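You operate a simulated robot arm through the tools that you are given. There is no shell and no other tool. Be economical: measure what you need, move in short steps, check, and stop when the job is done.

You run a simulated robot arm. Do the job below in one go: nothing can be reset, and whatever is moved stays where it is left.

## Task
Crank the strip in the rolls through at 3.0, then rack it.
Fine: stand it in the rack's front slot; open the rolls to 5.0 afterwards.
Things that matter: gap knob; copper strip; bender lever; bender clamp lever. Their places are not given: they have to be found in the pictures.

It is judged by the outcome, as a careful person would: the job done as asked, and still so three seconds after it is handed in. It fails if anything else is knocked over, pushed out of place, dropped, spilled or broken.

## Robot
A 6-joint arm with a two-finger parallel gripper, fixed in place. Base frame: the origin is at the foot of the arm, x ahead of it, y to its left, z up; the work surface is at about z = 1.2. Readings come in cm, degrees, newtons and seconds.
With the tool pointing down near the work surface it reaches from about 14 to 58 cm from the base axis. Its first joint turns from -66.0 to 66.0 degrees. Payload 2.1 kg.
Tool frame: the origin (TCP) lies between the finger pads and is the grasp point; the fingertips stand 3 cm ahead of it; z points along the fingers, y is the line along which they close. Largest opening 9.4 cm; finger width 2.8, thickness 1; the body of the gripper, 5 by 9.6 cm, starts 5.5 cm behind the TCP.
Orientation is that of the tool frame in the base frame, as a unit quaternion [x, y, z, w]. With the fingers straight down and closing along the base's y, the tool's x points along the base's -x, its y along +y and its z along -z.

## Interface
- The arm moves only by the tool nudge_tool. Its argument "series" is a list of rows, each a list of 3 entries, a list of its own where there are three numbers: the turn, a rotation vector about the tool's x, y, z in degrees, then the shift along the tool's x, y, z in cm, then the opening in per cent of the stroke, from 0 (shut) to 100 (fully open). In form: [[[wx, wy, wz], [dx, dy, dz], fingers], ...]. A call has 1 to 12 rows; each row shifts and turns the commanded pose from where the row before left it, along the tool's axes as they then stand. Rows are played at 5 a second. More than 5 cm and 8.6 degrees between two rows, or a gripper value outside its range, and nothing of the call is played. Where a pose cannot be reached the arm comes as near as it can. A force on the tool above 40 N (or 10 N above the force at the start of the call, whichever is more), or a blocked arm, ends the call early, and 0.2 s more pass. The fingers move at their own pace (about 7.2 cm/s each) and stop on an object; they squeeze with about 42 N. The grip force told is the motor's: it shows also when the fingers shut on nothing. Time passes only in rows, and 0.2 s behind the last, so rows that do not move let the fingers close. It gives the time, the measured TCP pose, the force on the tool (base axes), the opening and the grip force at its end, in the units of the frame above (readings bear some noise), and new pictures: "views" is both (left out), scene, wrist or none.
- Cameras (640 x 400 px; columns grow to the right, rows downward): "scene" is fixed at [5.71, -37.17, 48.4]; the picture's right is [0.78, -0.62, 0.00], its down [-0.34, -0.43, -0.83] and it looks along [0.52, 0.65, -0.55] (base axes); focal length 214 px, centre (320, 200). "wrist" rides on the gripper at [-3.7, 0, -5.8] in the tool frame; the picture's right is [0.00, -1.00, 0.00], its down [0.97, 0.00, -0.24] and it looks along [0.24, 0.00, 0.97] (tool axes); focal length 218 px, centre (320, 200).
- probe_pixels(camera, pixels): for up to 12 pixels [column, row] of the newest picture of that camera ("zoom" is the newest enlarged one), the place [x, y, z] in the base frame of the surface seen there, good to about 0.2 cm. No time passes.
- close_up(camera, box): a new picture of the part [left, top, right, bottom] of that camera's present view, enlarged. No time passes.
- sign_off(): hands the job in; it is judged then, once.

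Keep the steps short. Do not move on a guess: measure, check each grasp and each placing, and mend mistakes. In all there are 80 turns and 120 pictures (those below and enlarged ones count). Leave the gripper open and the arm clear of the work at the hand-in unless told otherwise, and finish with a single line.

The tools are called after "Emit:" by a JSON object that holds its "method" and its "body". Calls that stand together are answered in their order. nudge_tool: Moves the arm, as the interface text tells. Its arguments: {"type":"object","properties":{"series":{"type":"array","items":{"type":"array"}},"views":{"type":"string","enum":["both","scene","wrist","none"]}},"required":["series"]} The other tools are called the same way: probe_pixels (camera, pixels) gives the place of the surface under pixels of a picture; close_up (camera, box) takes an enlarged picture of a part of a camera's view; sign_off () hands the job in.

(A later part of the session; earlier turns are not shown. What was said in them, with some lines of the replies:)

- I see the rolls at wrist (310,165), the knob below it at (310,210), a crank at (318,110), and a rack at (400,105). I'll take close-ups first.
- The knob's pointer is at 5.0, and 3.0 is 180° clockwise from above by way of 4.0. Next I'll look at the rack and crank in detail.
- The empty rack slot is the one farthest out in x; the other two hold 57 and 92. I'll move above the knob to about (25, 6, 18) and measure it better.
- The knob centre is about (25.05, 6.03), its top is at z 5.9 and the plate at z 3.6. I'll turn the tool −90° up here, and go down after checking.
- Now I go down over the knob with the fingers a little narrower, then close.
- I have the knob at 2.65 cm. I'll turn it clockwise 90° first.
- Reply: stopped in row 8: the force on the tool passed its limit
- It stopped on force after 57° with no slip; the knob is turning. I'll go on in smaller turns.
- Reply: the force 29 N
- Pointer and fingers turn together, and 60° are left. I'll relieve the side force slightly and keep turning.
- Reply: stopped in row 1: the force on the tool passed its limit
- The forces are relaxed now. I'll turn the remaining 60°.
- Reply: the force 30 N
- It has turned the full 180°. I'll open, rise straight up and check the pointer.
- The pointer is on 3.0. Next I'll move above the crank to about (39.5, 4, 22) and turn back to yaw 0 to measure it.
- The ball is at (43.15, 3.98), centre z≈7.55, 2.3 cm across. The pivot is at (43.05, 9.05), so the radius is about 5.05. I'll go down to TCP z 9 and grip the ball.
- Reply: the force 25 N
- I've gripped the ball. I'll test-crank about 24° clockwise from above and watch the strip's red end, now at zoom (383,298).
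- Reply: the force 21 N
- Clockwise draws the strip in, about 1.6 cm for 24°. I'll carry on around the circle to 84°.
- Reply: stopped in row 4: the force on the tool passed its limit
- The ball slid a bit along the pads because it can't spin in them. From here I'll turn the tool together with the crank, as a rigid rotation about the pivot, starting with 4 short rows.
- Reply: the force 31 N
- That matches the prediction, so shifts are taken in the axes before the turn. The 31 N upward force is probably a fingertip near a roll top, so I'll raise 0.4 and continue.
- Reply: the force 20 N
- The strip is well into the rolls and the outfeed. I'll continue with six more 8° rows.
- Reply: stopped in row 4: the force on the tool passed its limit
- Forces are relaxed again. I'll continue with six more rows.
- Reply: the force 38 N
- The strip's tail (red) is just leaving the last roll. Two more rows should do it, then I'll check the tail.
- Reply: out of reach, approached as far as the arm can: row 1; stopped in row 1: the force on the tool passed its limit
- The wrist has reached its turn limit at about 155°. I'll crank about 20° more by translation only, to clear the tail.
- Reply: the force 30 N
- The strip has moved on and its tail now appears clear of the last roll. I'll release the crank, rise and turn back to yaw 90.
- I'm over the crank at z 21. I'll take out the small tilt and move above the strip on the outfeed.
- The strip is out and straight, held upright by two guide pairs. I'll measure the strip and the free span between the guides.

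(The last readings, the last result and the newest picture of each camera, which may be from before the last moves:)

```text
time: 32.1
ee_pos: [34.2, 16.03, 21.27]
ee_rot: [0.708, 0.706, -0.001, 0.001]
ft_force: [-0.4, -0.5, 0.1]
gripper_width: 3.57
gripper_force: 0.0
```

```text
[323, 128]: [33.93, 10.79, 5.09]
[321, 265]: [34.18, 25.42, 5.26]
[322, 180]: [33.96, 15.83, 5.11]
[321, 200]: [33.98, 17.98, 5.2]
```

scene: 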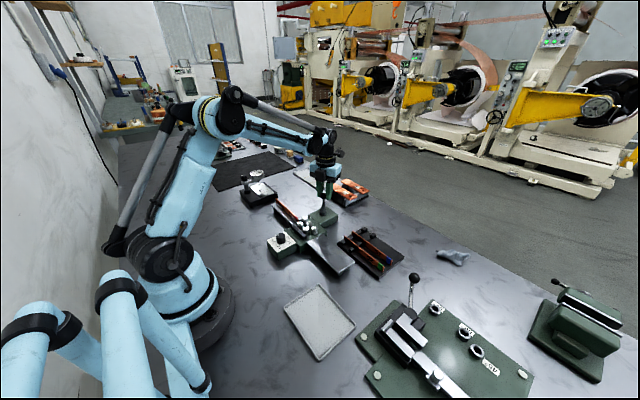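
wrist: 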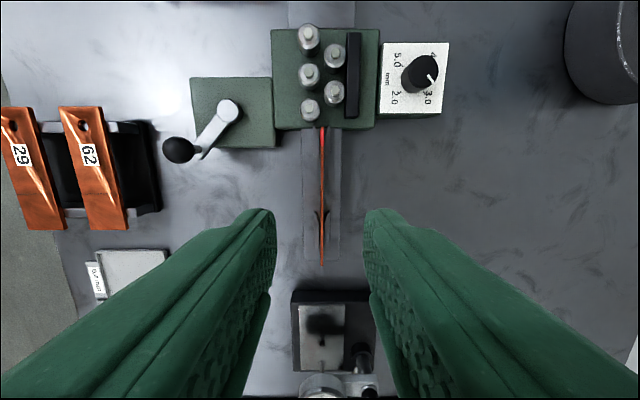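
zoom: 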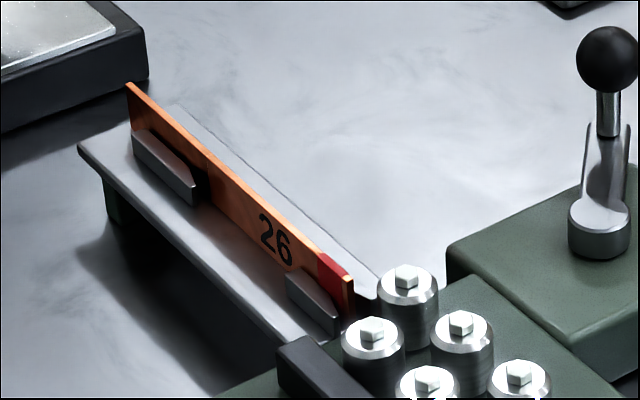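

The strip spans y 10.75–25.4 at x 33.95 and z 3.15–5.15, with a free span at y 13.4–19.5. Before picking it I'll measure the rack from above.

Emit:
{"method": "nudge_tool", "body": {"series": [[[0, 0, 0], [-3.8, 2.1, -0.3], 38], [[0, 0, 0], [-3.8, 2.1, -0.3], 38], [[0, 0, 0], [-3.8, 2.1, 0], 38], [[0, 0, 0], [-3.8, 2.1, 0], 38], [[0, 0, 0], [-3.8, 2.1, 0], 38], [[0, 0, 0], [0, 0, 0], 38]], "views": "wrist"}}

Emit:
{"method": "close_up", "body": {"camera": "wrist", "box": [230, 60, 410, 240]}}

```text
time: 33.5
ee_pos: [44.69, -3.02, 21.57]
ee_rot: [0.708, 0.706, 0.0, 0.001]
ft_force: [0.0, -0.4, -0.7]
gripper_width: 3.58
gripper_force: 0.1
```

wrist: 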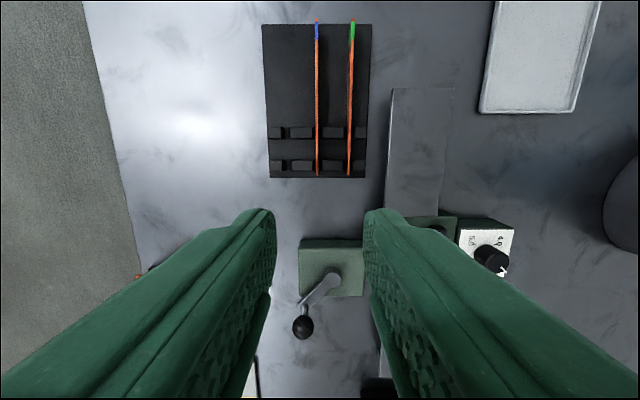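

```text
2.22 times, centred on (320, 150) of wrist
```

zoom: 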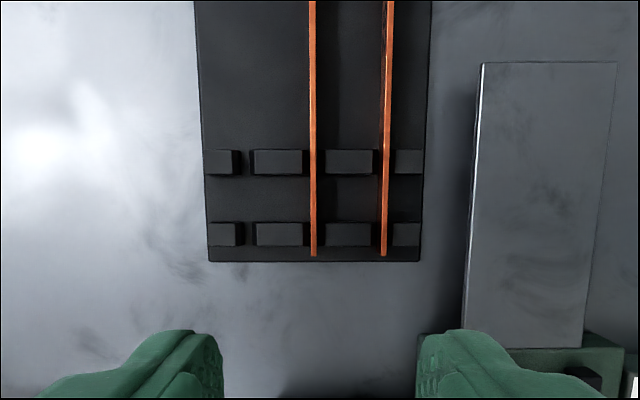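

Emit:
{"method": "close_up", "body": {"camera": "wrist", "box": [256, 110, 376, 185]}}

```text
5.33 times, centred on (316, 148) of wrist
```

zoom: 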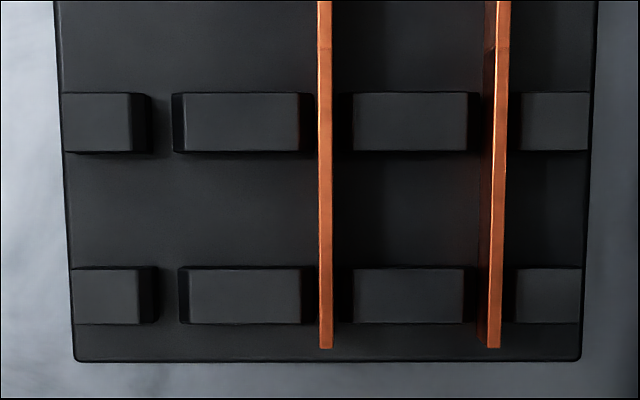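

Emit:
{"method": "probe_pixels", "body": {"camera": "zoom", "pixels": [[130, 298], [192, 298], [125, 125], [188, 125], [308, 298], [360, 298], [164, 340], [158, 210], [326, 340], [326, 210], [494, 340], [500, 210]]}}

Emit:
{"method": "probe_pixels", "body": {"camera": "zoom", "pixels": [[100, 272], [100, 320], [100, 98], [100, 148], [158, 60], [158, 300], [155, 125], [326, 298], [326, 125], [464, 298], [522, 298]]}}

Emit:
{"method": "probe_pixels", "body": {"camera": "wrist", "pixels": [[317, 22], [352, 24], [290, 28], [317, 174], [348, 174]]}}

```text
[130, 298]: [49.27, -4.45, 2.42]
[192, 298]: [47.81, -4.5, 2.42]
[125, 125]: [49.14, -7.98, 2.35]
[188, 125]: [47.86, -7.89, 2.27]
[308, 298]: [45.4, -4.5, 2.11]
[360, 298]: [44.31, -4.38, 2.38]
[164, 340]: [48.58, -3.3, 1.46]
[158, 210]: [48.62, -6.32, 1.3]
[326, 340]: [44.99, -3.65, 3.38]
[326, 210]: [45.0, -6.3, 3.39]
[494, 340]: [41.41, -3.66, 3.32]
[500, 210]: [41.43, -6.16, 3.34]
```

```text
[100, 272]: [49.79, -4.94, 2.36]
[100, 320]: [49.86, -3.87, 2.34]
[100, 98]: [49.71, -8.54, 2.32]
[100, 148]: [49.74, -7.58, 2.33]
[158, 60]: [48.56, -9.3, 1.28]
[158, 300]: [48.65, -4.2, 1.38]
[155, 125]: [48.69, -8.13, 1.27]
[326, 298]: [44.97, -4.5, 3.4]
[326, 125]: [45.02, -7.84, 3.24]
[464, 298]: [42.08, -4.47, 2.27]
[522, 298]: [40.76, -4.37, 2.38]
```

```text
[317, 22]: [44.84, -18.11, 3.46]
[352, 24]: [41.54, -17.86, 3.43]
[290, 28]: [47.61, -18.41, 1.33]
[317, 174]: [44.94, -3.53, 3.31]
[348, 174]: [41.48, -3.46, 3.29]
```

The rack slots are at x 41.45, 45.0 and, empty, about 48.53. The rack floor is at z 1.35, and the stored strips span y −3.5 to −18.1. Now I'll go back over the strip and down to a point above it.

Emit:
{"method": "nudge_tool", "body": {"series": [[[0, 0, 0], [4.08, -2.15, 0], 38], [[0, 0, 0], [4.08, -2.15, 0], 38], [[0, 0, 0], [4.08, -2.15, 0], 38], [[0, 0, 0], [4.09, -2.15, 0], 38], [[0, 0, 0], [4.09, -2.14, 0], 38], [[0, 0, 0], [0, 0, 4], 30], [[0, 0, 0], [0, 0, 4], 30], [[0, 0, 0], [0, 0, 3.5], 30], [[0, 0, 0], [0, 0, 0], 30]], "views": "wrist"}}

```text
time: 35.5
ee_pos: [33.86, 17.65, 10.14]
ee_rot: [0.708, 0.707, -0.001, 0.002]
ft_force: [-0.2, 0.1, -0.1]
gripper_width: 2.83
gripper_force: 0.1
```

wrist: 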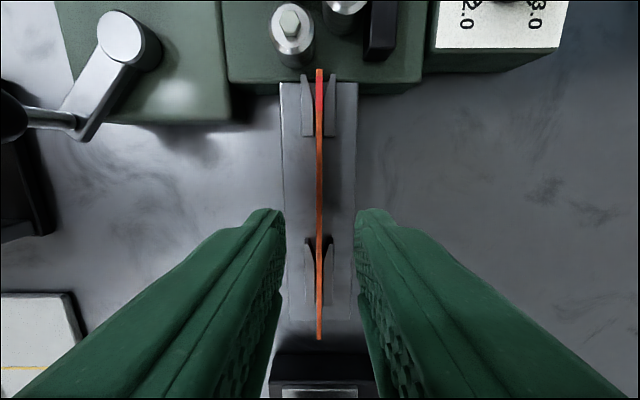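

The strip is centred between the fingers. I'll go down to z 6.45 and close.

Emit:
{"method": "nudge_tool", "body": {"series": [[[0, 0, 0], [-0.35, 0.09, 0], 30], [[0, 0, 0], [0, 0, 2.4], 30], [[0, 0, 0], [0, 0, 1.3], 30], [[0, 0, 0], [0, 0, 0], 0], [[0, 0, 0], [0, 0, 0], 0], [[0, 0, 0], [0, 0, 0], 0]], "views": "wrist"}}

```text
time: 36.9
ee_pos: [34.09, 17.18, 6.58]
ee_rot: [0.707, 0.707, 0.0, 0.0]
ft_force: [0.2, -0.1, -0.7]
gripper_width: 0.2
gripper_force: 37.0
```

wrist: 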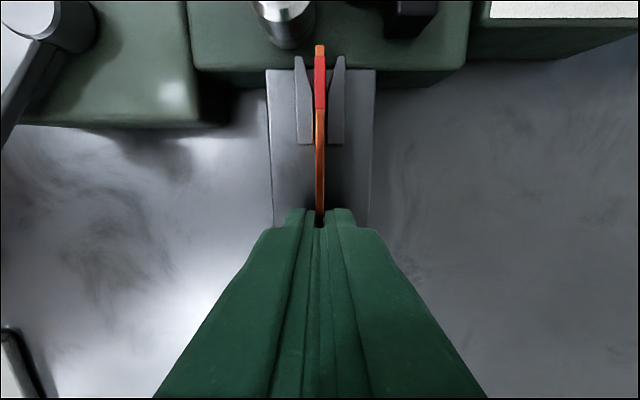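

Gripped at 0.2 cm with the strip between the pads. I'll lift straight up.

Emit:
{"method": "nudge_tool", "body": {"series": [[[0, 0, 0], [0, 0, -1.5], 0], [[0, 0, 0], [0, 0, -3], 0], [[0, 0, 0], [0, 0, -4], 0], [[0, 0, 0], [0, 0, 0], 0]], "views": "both"}}

Emit:
{"method": "close_up", "body": {"camera": "scene", "box": [240, 150, 340, 230]}}

```text
time: 37.9
ee_pos: [33.91, 17.26, 15.26]
ee_rot: [0.707, 0.707, -0.001, 0.001]
ft_force: [0.2, -0.1, -1.0]
gripper_width: 0.18
gripper_force: 36.4
```

scene: 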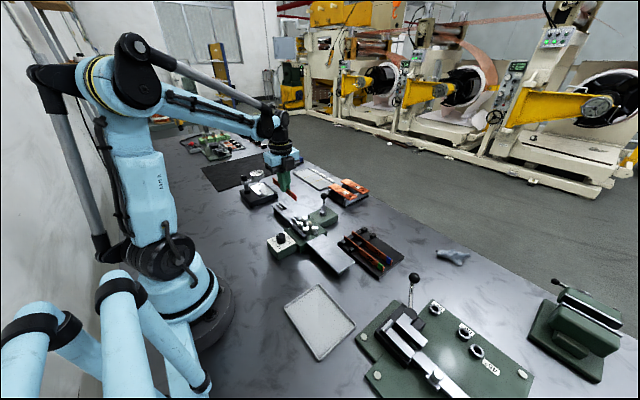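
wrist: 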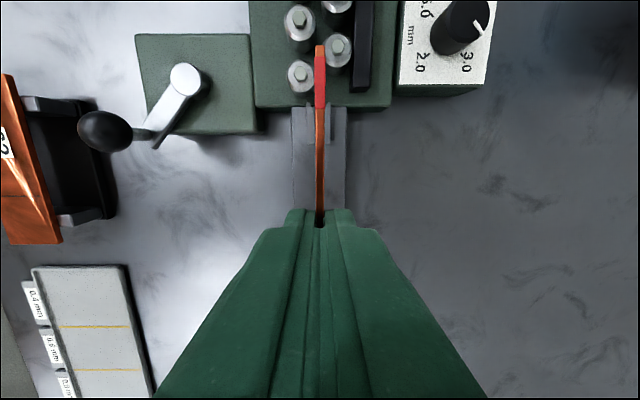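

```text
5.00 times, centred on (290, 190) of scene
```

zoom: 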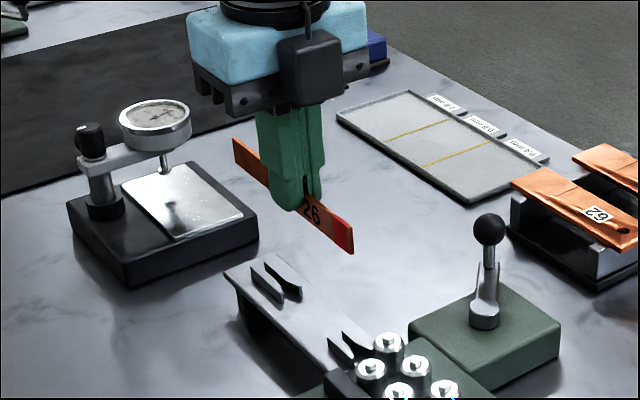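

The strip is held level. I'll probe its end for the grasp offset, then carry it high over to the rack.

Emit:
{"method": "probe_pixels", "body": {"camera": "wrist", "pixels": [[320, 47], [320, 90], [320, 160]]}}

Emit:
{"method": "nudge_tool", "body": {"series": [[[0, 0, 0], [-4.13, 2.09, 0], 0], [[0, 0, 0], [-4.13, 2.09, 0], 0], [[0, 0, 0], [-4.13, 2.09, 0], 0], [[0, 0, 0], [-4.13, 2.09, 0], 0], [[0, 0, 0], [-4.13, 2.09, 0], 0], [[0, 0, 0], [-4.13, 2.09, 0], 0], [[0, 0, 0], [-4.1, 2.08, 0], 0], [[0, 0, 0], [0, 0, 0], 0]], "views": "both"}}

```text
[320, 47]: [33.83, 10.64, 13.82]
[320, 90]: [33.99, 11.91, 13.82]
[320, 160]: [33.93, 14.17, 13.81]
```

```text
time: 39.7
ee_pos: [48.51, -11.98, 15.02]
ee_rot: [0.708, 0.707, 0.0, 0.0]
ft_force: [0.8, 0.4, -1.3]
gripper_width: 0.17
gripper_force: 36.9
```

scene: 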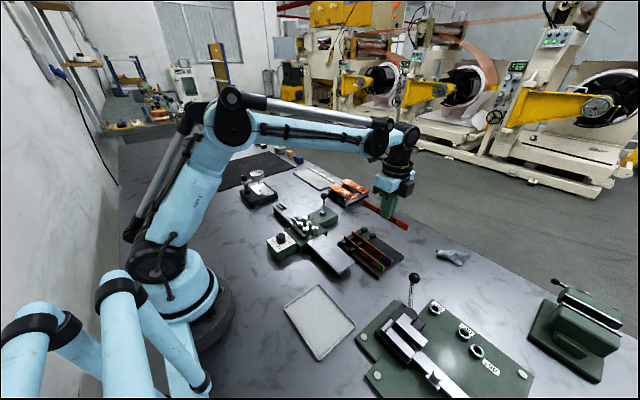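
wrist: 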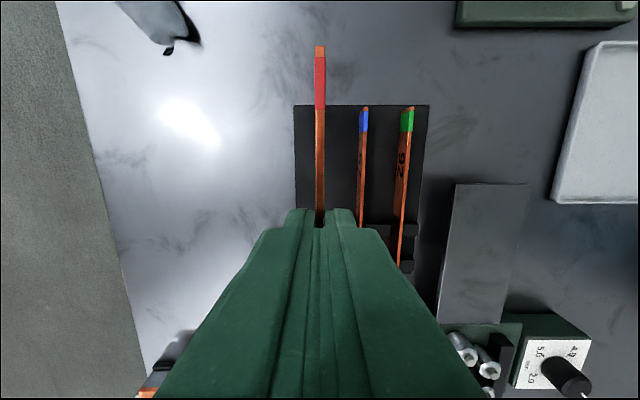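

The strip is over the far slot. I'll come down to z 7.5 (strip bottom ≈4), correct y by +0.35, and check alignment.

Emit:
{"method": "nudge_tool", "body": {"series": [[[0, 0, 0], [0.35, 0, 0], 0], [[0, 0, 0], [0, 0, 4], 0], [[0, 0, 0], [0, 0, 3.5], 0], [[0, 0, 0], [0, 0, 0], 0]], "views": "both"}}

Emit:
{"method": "close_up", "body": {"camera": "scene", "box": [325, 200, 425, 280]}}

Emit:
{"method": "probe_pixels", "body": {"camera": "wrist", "pixels": [[320, 55], [320, 120], [320, 190]]}}

```text
time: 40.7
ee_pos: [48.68, -11.58, 7.67]
ee_rot: [0.708, 0.706, -0.001, 0.001]
ft_force: [-0.5, -0.3, -0.2]
gripper_width: 0.21
gripper_force: 36.5
```

scene: 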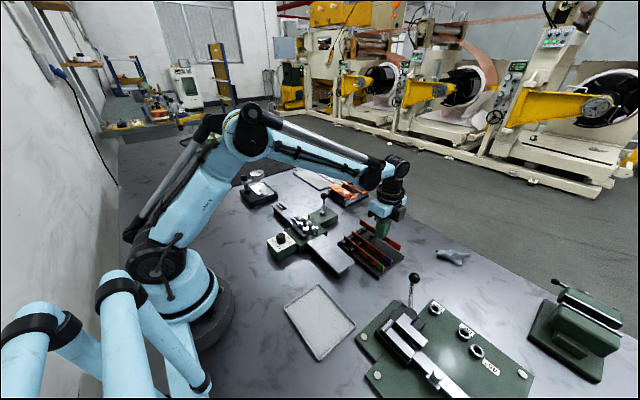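
wrist: 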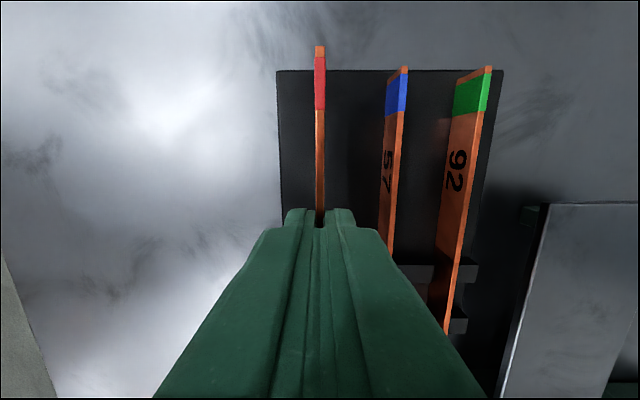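

```text
5.00 times, centred on (375, 240) of scene
```

zoom: 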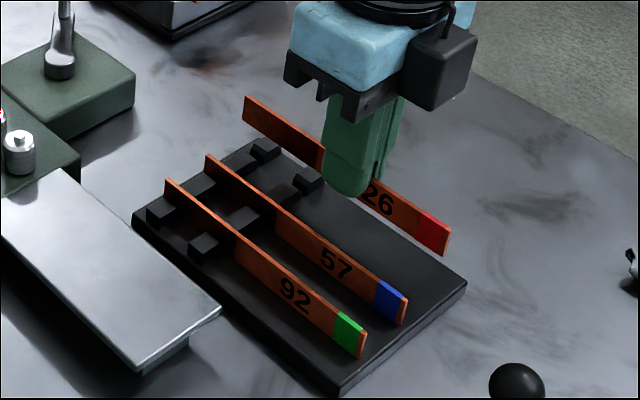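

```text
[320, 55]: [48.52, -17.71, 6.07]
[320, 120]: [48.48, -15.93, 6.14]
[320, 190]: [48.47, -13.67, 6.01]
```

The strip is at x≈48.5 and aligned with its slot. I'll lower it to just above the floor, then creep down to contact.

Emit:
{"method": "nudge_tool", "body": {"series": [[[0, 0, 0], [0, 0, 1.5], 0], [[0, 0, 0], [0, 0, 0.9], 0], [[0, 0, 0], [0, 0, 0.15], 0], [[0, 0, 0], [0, 0, 0.1], 0], [[0, 0, 0], [0, 0, 0], 0]], "views": "both"}}

Emit:
{"method": "close_up", "body": {"camera": "scene", "box": [325, 200, 425, 280]}}

```text
time: 41.9
ee_pos: [48.57, -11.6, 4.91]
ee_rot: [0.708, 0.707, -0.001, 0.001]
ft_force: [-0.3, -0.5, -1.1]
gripper_width: 0.15
gripper_force: 36.6
```

scene: 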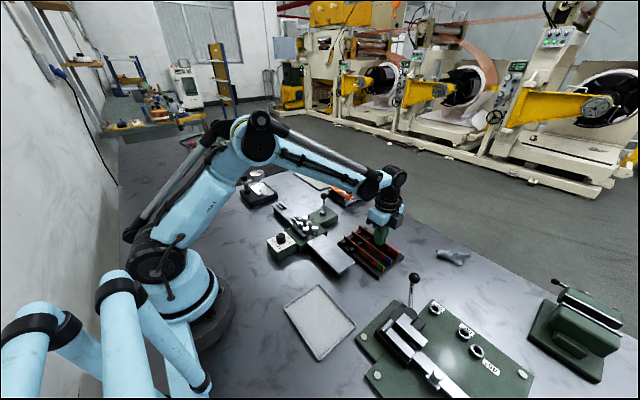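
wrist: 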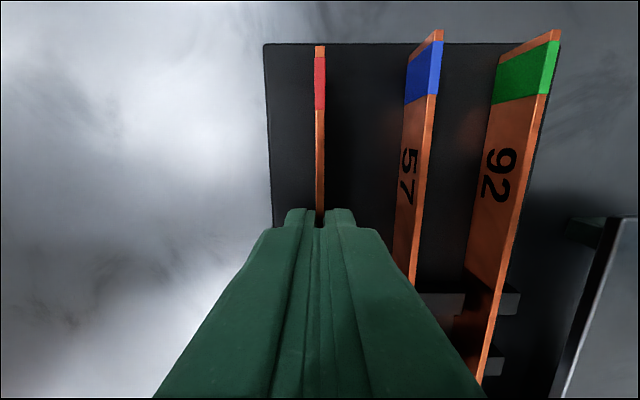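

```text
5.00 times, centred on (375, 240) of scene
```

zoom: 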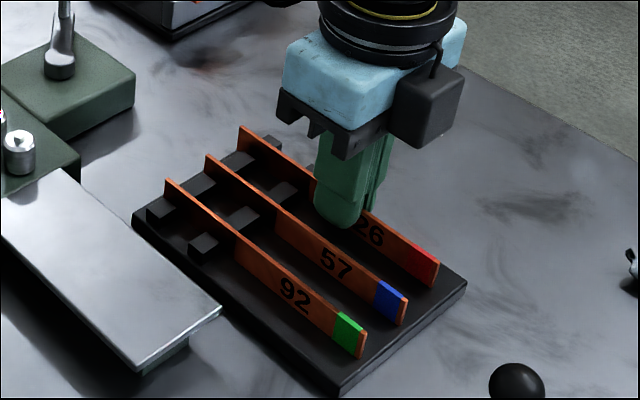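

The strip is between the posts and nearly down, with no contact force yet. I'll creep lower.

Emit:
{"method": "nudge_tool", "body": {"series": [[[0, 0, 0], [0, 0, 0.06], 0], [[0, 0, 0], [0, 0, 0.06], 0], [[0, 0, 0], [0, 0, 0], 0]], "views": "wrist"}}

Emit:
{"method": "probe_pixels", "body": {"camera": "wrist", "pixels": [[320, 60], [320, 120], [320, 190], [430, 80], [438, 42], [553, 40]]}}

```text
time: 42.7
ee_pos: [48.46, -11.5, 4.82]
ee_rot: [0.708, 0.706, -0.001, 0.0]
ft_force: [0.3, 0.1, -0.3]
gripper_width: 0.19
gripper_force: 36.4
```

wrist: 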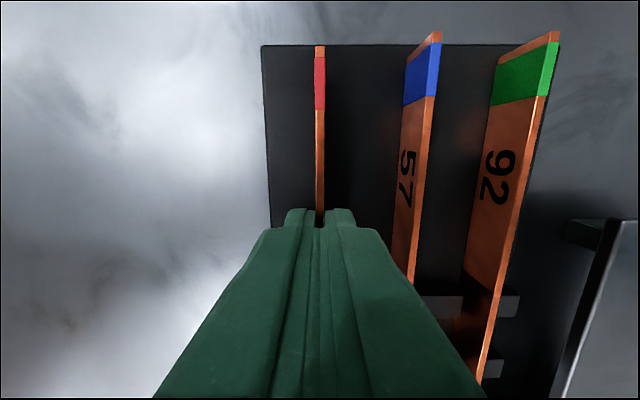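

```text
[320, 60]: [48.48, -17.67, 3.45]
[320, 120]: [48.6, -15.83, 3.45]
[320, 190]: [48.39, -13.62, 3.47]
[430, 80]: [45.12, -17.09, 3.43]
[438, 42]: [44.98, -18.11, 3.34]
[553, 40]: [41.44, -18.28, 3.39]
```

Its top is at 3.45 against 3.38 for the neighbours. A bit further down, looking for contact force.

Emit:
{"method": "nudge_tool", "body": {"series": [[[0, 0, 0], [0, 0, 0.05], 0], [[0, 0, 0], [0, 0, 0.05], 0], [[0, 0, 0], [0, 0, 0], 0]], "views": "none"}}

```text
time: 43.5
ee_pos: [48.65, -11.43, 4.83]
ee_rot: [0.708, 0.706, 0.0, -0.001]
ft_force: [-2.4, 0.9, 9.6]
gripper_width: 0.21
gripper_force: 37.1
```

Contact at 9.6 N, so it's on the floor. I'll open to 20% and look before rising.

Emit:
{"method": "nudge_tool", "body": {"series": [[[0, 0, 0], [0, 0, -0.04], 0], [[0, 0, 0], [0, 0, 0], 6], [[0, 0, 0], [0, 0, 0], 12], [[0, 0, 0], [0, 0, 0], 20], [[0, 0, 0], [0, 0, 0], 20]], "views": "wrist"}}

```text
time: 44.7
ee_pos: [48.51, -11.43, 4.86]
ee_rot: [0.707, 0.707, -0.001, 0.0]
ft_force: [0.4, 0.2, -0.3]
gripper_width: 1.88
gripper_force: 0.1
```

wrist: 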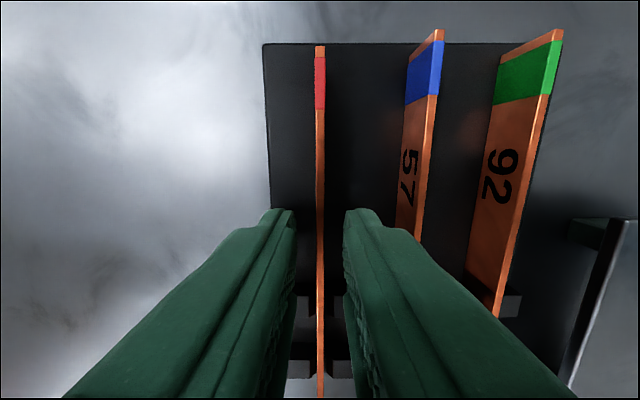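

The strip stands upright, free in its slot. I'll rise straight up and check.

Emit:
{"method": "nudge_tool", "body": {"series": [[[0, 0, 0], [0, 0, -1.5], 20], [[0, 0, 0], [0, 0, -3.5], 20], [[0, 0, 0], [0, 0, -4.5], 20], [[0, 0, 0], [0, 0, -4.5], 20], [[0, 0, 0], [0, 0, 0], 20]], "views": "both"}}

Emit:
{"method": "close_up", "body": {"camera": "scene", "box": [325, 200, 425, 280]}}

```text
time: 45.9
ee_pos: [48.35, -11.59, 19.03]
ee_rot: [0.708, 0.706, -0.001, 0.001]
ft_force: [0.1, 0.8, 0.0]
gripper_width: 1.88
gripper_force: 0.0
```

scene: 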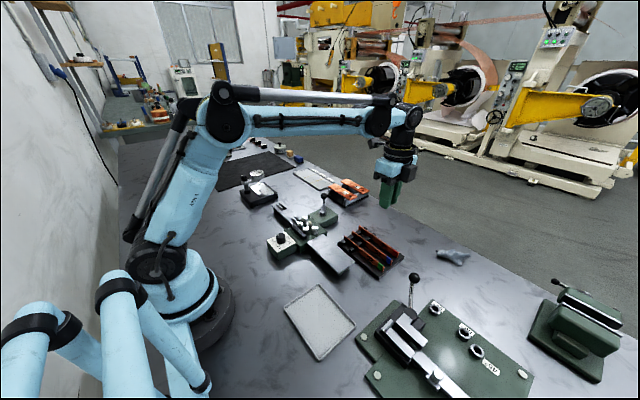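
wrist: 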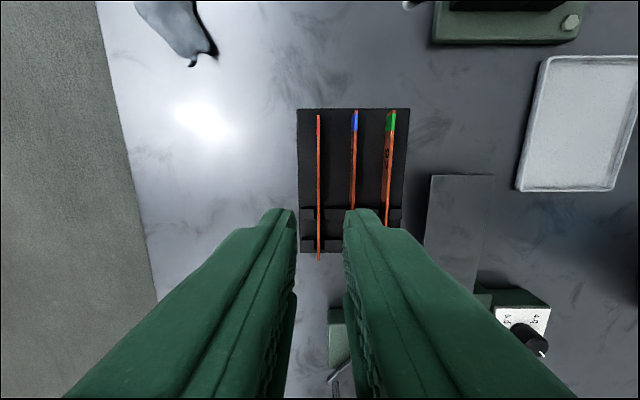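

```text
5.00 times, centred on (375, 240) of scene
```

zoom: 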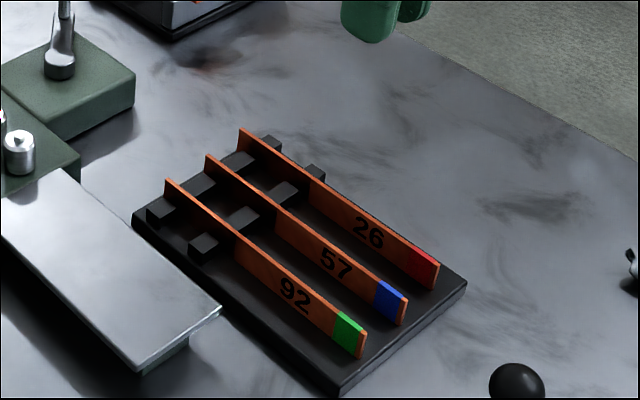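

Strip 26 stands in line with the others. Now I'll go back above the knob to open the rolls to 5.0.

Emit:
{"method": "probe_pixels", "body": {"camera": "wrist", "pixels": [[318, 118], [319, 180], [319, 256], [355, 113]]}}

Emit:
{"method": "nudge_tool", "body": {"series": [[[0, 0, 0], [2.52, -3.33, 0], 38], [[0, 0, 0], [2.52, -3.33, 0], 38], [[0, 0, 0], [2.52, -3.33, 0], 38], [[0, 0, 0], [2.52, -3.33, 0], 38], [[0, 0, 0], [2.52, -3.33, 0], 38], [[0, 0, 0], [2.52, -3.33, 0], 38], [[0, 0, 0], [2.52, -3.33, 0], 38], [[0, 0, 0], [0, 0, 1], 38], [[0, 0, 0], [0, 0, 0], 38]], "views": "wrist"}}

Emit:
{"method": "close_up", "body": {"camera": "wrist", "box": [270, 130, 366, 230]}}

```text
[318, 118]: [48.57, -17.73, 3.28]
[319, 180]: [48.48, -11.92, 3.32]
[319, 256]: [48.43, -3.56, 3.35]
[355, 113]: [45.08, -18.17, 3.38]
```

```text
time: 47.9
ee_pos: [25.21, 6.14, 17.84]
ee_rot: [0.707, 0.707, 0.0, 0.0]
ft_force: [-0.6, -0.2, 0.1]
gripper_width: 3.55
gripper_force: 0.0
```

wrist: 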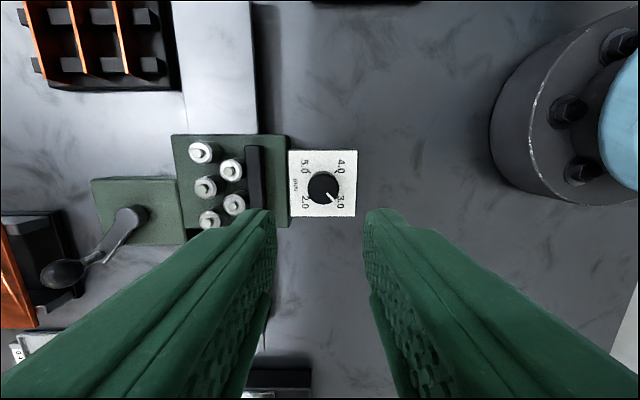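

```text
4.00 times, centred on (318, 180) of wrist
```

zoom: 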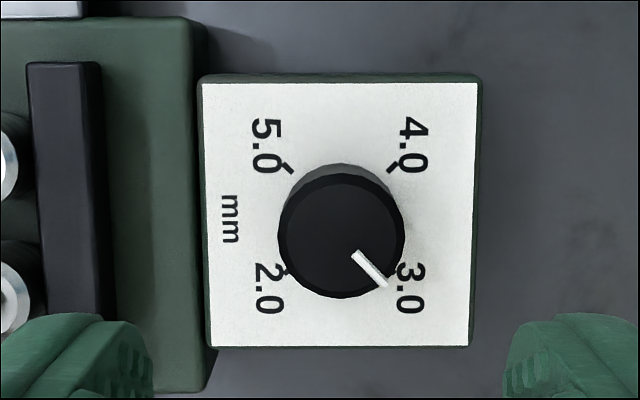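

The strip's seat is good. Knob still on 3.0. I'll go down and grip the knob.

Emit:
{"method": "nudge_tool", "body": {"series": [[[0, 0, 0], [-0.1, -0.15, 4], 38], [[0, 0, 0], [0, 0, 4], 38], [[0, 0, 0], [0, 0, 1.8], 38], [[0, 0, 0], [0, 0, 0.7], 38], [[0, 0, 0], [0, 0, 0], 20], [[0, 0, 0], [0, 0, 0], 20], [[0, 0, 0], [0, 0, 0], 20]], "views": "wrist"}}

```text
time: 49.5
ee_pos: [24.92, 6.08, 7.29]
ee_rot: [0.707, 0.707, -0.001, 0.0]
ft_force: [-4.6, 1.5, -3.2]
gripper_width: 2.67
gripper_force: 44.6
```

wrist: 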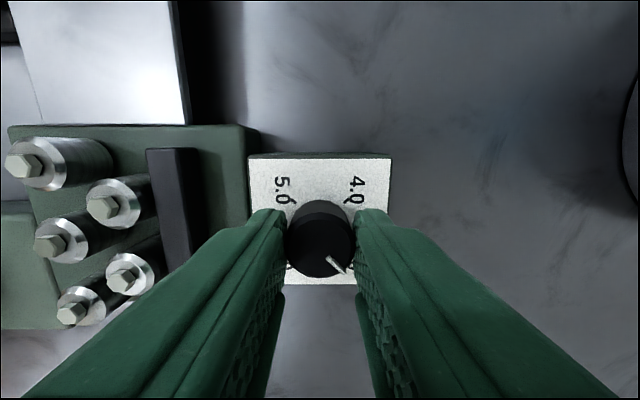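

Gripped. I'll turn counter-clockwise, the first 60°.

Emit:
{"method": "nudge_tool", "body": {"series": [[[0, 0, -5.5], [0, 0, 0], 20], [[0, 0, -5.5], [0, 0, 0], 20], [[0, 0, -5.5], [0, 0, 0], 20], [[0, 0, -5.5], [0, 0, 0], 20], [[0, 0, -5.5], [0, 0, 0], 20], [[0, 0, -5.5], [0, 0, 0], 20], [[0, 0, -5.5], [0, 0, 0], 20], [[0, 0, -5.5], [0, 0, 0], 20], [[0, 0, -5.5], [0, 0, 0], 20], [[0, 0, -5.5], [0, 0, 0], 20], [[0, 0, -5], [0, 0, 0], 20], [[0, 0, 0], [0, 0, 0], 20]], "views": "none"}}

```text
time: 50.9
ee_pos: [24.97, 6.05, 7.34]
ee_rot: [0.482, 0.876, -0.002, -0.001]
ft_force: [-0.4, -0.3, -1.8]
gripper_width: 2.66
gripper_force: 45.1
stopped in row 7: the force on the tool passed its limit (the readings are from after the stop); the commanded pose is now the measured one
```

It stopped at yaw 57.6° and relaxed. Continuing.

Emit:
{"method": "nudge_tool", "body": {"series": [[[0, 0, -5.5], [0, 0, 0], 20], [[0, 0, -5.5], [0, 0, 0], 20], [[0, 0, -5.5], [0, 0, 0], 20], [[0, 0, -5.5], [0, 0, 0], 20], [[0, 0, -5.5], [0, 0, 0], 20], [[0, 0, -5.5], [0, 0, 0], 20], [[0, 0, -5.5], [0, 0, 0], 20], [[0, 0, -5.5], [0, 0, 0], 20], [[0, 0, -5.5], [0, 0, 0], 20], [[0, 0, -5.5], [0, 0, 0], 20], [[0, 0, -5], [0, 0, 0], 20], [[0, 0, 0], [0, 0, 0], 20]], "views": "wrist"}}

```text
time: 51.8
ee_pos: [25.08, 5.98, 7.25]
ee_rot: [0.35, 0.937, -0.003, -0.002]
ft_force: [-1.7, -0.3, 7.5]
gripper_width: 2.66
gripper_force: 45.0
stopped in row 4: the force on the tool passed its limit (the readings are from after the stop); the commanded pose is now the measured one
```

wrist: 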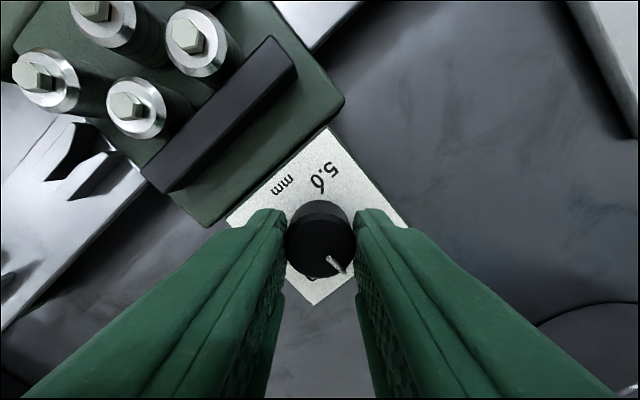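

The knob follows without slip; yaw is now 41°. Continuing with smaller steps.

Emit:
{"method": "nudge_tool", "body": {"series": [[[0, 0, -5], [0, 0, 0], 20], [[0, 0, -5], [0, 0, 0], 20], [[0, 0, -5], [0, 0, 0], 20], [[0, 0, -5], [0, 0, 0], 20], [[0, 0, -5], [0, 0, 0], 20], [[0, 0, -5], [0, 0, 0], 20], [[0, 0, -5], [0, 0, 0], 20], [[0, 0, -5], [0, 0, 0], 20], [[0, 0, -5], [0, 0, 0], 20], [[0, 0, -5], [0, 0, 0], 20], [[0, 0, -5], [0, 0, 0], 20], [[0, 0, 0], [0, 0, 0], 20]], "views": "none"}}

Emit:
{"method": "nudge_tool", "body": {"series": [[[0, 0, -5], [0, 0, 0], 20], [[0, 0, -5], [0, 0, 0], 20], [[0, 0, -5], [0, 0, 0], 20], [[0, 0, -5], [0, 0, 0], 20], [[0, 0, -5], [0, 0, 0], 20], [[0, 0, -5], [0, 0, 0], 20], [[0, 0, 0], [0, 0, 0], 20]], "views": "wrist"}}

```text
time: 54.4
ee_pos: [25.06, 6.0, 7.38]
ee_rot: [-0.122, 0.992, -0.003, -0.003]
ft_force: [-2.1, -15.3, 11.3]
gripper_width: 2.64
gripper_force: 45.0
```

```text
time: 56.0
ee_pos: [25.0, 5.88, 7.27]
ee_rot: [-0.375, 0.927, -0.003, -0.004]
ft_force: [0.5, -1.7, 5.8]
gripper_width: 2.69
gripper_force: 44.8
stopped in row 7: the force on the tool passed its limit (the readings are from after the stop); the commanded pose is now the measured one
```

wrist: 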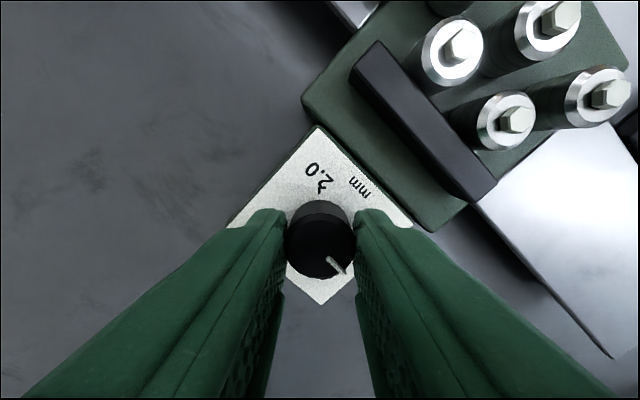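

Yaw is −44°, with 46° left.

Emit:
{"method": "nudge_tool", "body": {"series": [[[0, 0, -4.6], [0, 0, 0], 20], [[0, 0, -4.6], [0, 0, 0], 20], [[0, 0, -4.6], [0, 0, 0], 20], [[0, 0, -4.6], [0, 0, 0], 20], [[0, 0, -4.6], [0, 0, 0], 20], [[0, 0, -4.6], [0, 0, 0], 20], [[0, 0, -4.6], [0, 0, 0], 20], [[0, 0, -4.6], [0, 0, 0], 20], [[0, 0, -4.6], [0, 0, 0], 20], [[0, 0, -4.6], [0, 0, 0], 20], [[0, 0, 0], [0, 0, 0], 20]], "views": "none"}}

```text
time: 57.9
ee_pos: [25.0, 5.95, 7.24]
ee_rot: [-0.668, 0.744, -0.002, -0.003]
ft_force: [0.1, 0.5, -3.2]
gripper_width: 2.65
gripper_force: 44.8
stopped in row 9: the force on the tool passed its limit (the readings are from after the stop); the commanded pose is now the measured one
```

Yaw −83.8°, so the last 6°.

Emit:
{"method": "nudge_tool", "body": {"series": [[[0, 0, -3.1], [0, 0, 0], 20], [[0, 0, -3.1], [0, 0, 0], 20], [[0, 0, 0], [0, 0, 0], 20]], "views": "wrist"}}

```text
time: 58.7
ee_pos: [25.08, 5.96, 7.27]
ee_rot: [-0.707, 0.707, -0.001, -0.004]
ft_force: [0.7, -0.7, -10.1]
gripper_width: 2.63
gripper_force: 44.8
```

wrist: 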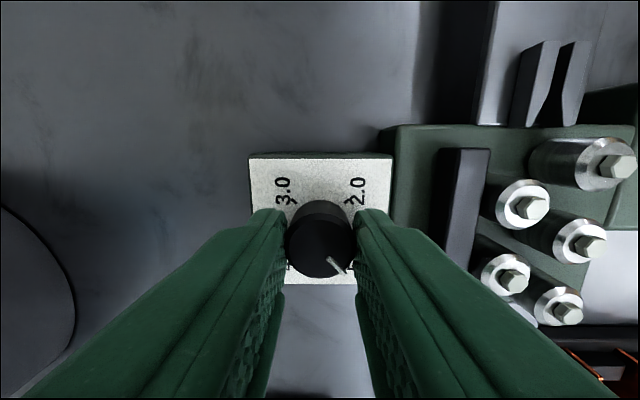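

I'm at −90°. I'll open, rise and check the pointer.

Emit:
{"method": "nudge_tool", "body": {"series": [[[0, 0, 0], [0, 0, 0], 38], [[0, 0, 0], [0, 0, 0], 38], [[0, 0, 0], [0, 0, -4], 38], [[0, 0, 0], [0, 0, -4], 38], [[0, 0, 0], [0, 0, -2.7], 38], [[0, 0, 0], [0, 0, 0], 38]], "views": "both"}}

Emit:
{"method": "close_up", "body": {"camera": "wrist", "box": [270, 130, 366, 230]}}

Emit:
{"method": "close_up", "body": {"camera": "scene", "box": [240, 180, 420, 300]}}

```text
time: 60.1
ee_pos: [24.85, 6.0, 17.79]
ee_rot: [0.707, -0.707, 0.001, 0.004]
ft_force: [0.7, -0.1, -0.1]
gripper_width: 3.55
gripper_force: 0.0
```

scene: 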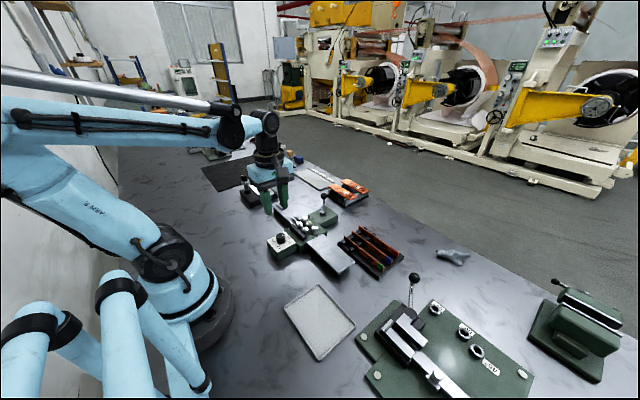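
wrist: 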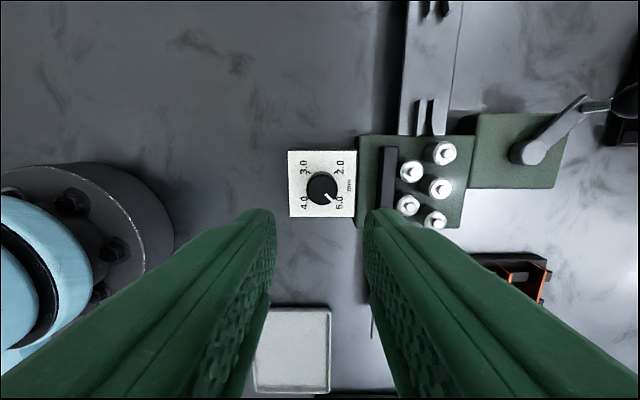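

```text
4.00 times, centred on (318, 180) of wrist
```

zoom: 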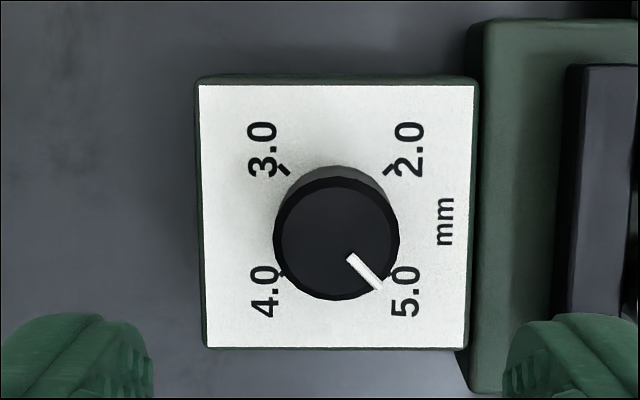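

```text
3.33 times, centred on (330, 240) of scene
```

zoom: 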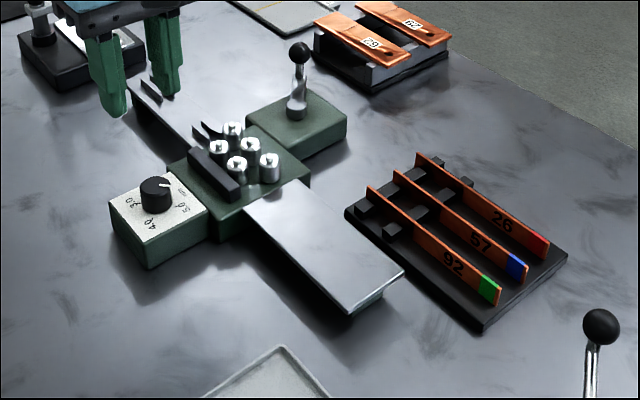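

The pointer is on 5.0 and strip 26 stands in the rack with the others undisturbed. I'll rise clear with the gripper open, then hand in.

Emit:
{"method": "nudge_tool", "body": {"series": [[[0, 0, 0], [0, 0, -4], 100], [[0, 0, 0], [0, 0, -4], 100], [[0, 0, 0], [0, 0, 0], 100], [[0, 0, 0], [0, 0, 0], 100]], "views": "none"}}

Emit:
{"method": "sign_off", "body": {}}

```text
time: 61.1
ee_pos: [25.09, 6.06, 25.9]
ee_rot: [0.707, -0.707, 0.002, 0.004]
ft_force: [-0.6, -0.4, -0.3]
gripper_width: 9.43
gripper_force: 0.1
```

```text
The job is handed in.
```

Done: strip 26 was cranked through at 3.0 and stands in the rack's only empty slot, the one farthest from the arm, which I took as the front slot; the rolls are now open to 5.0.
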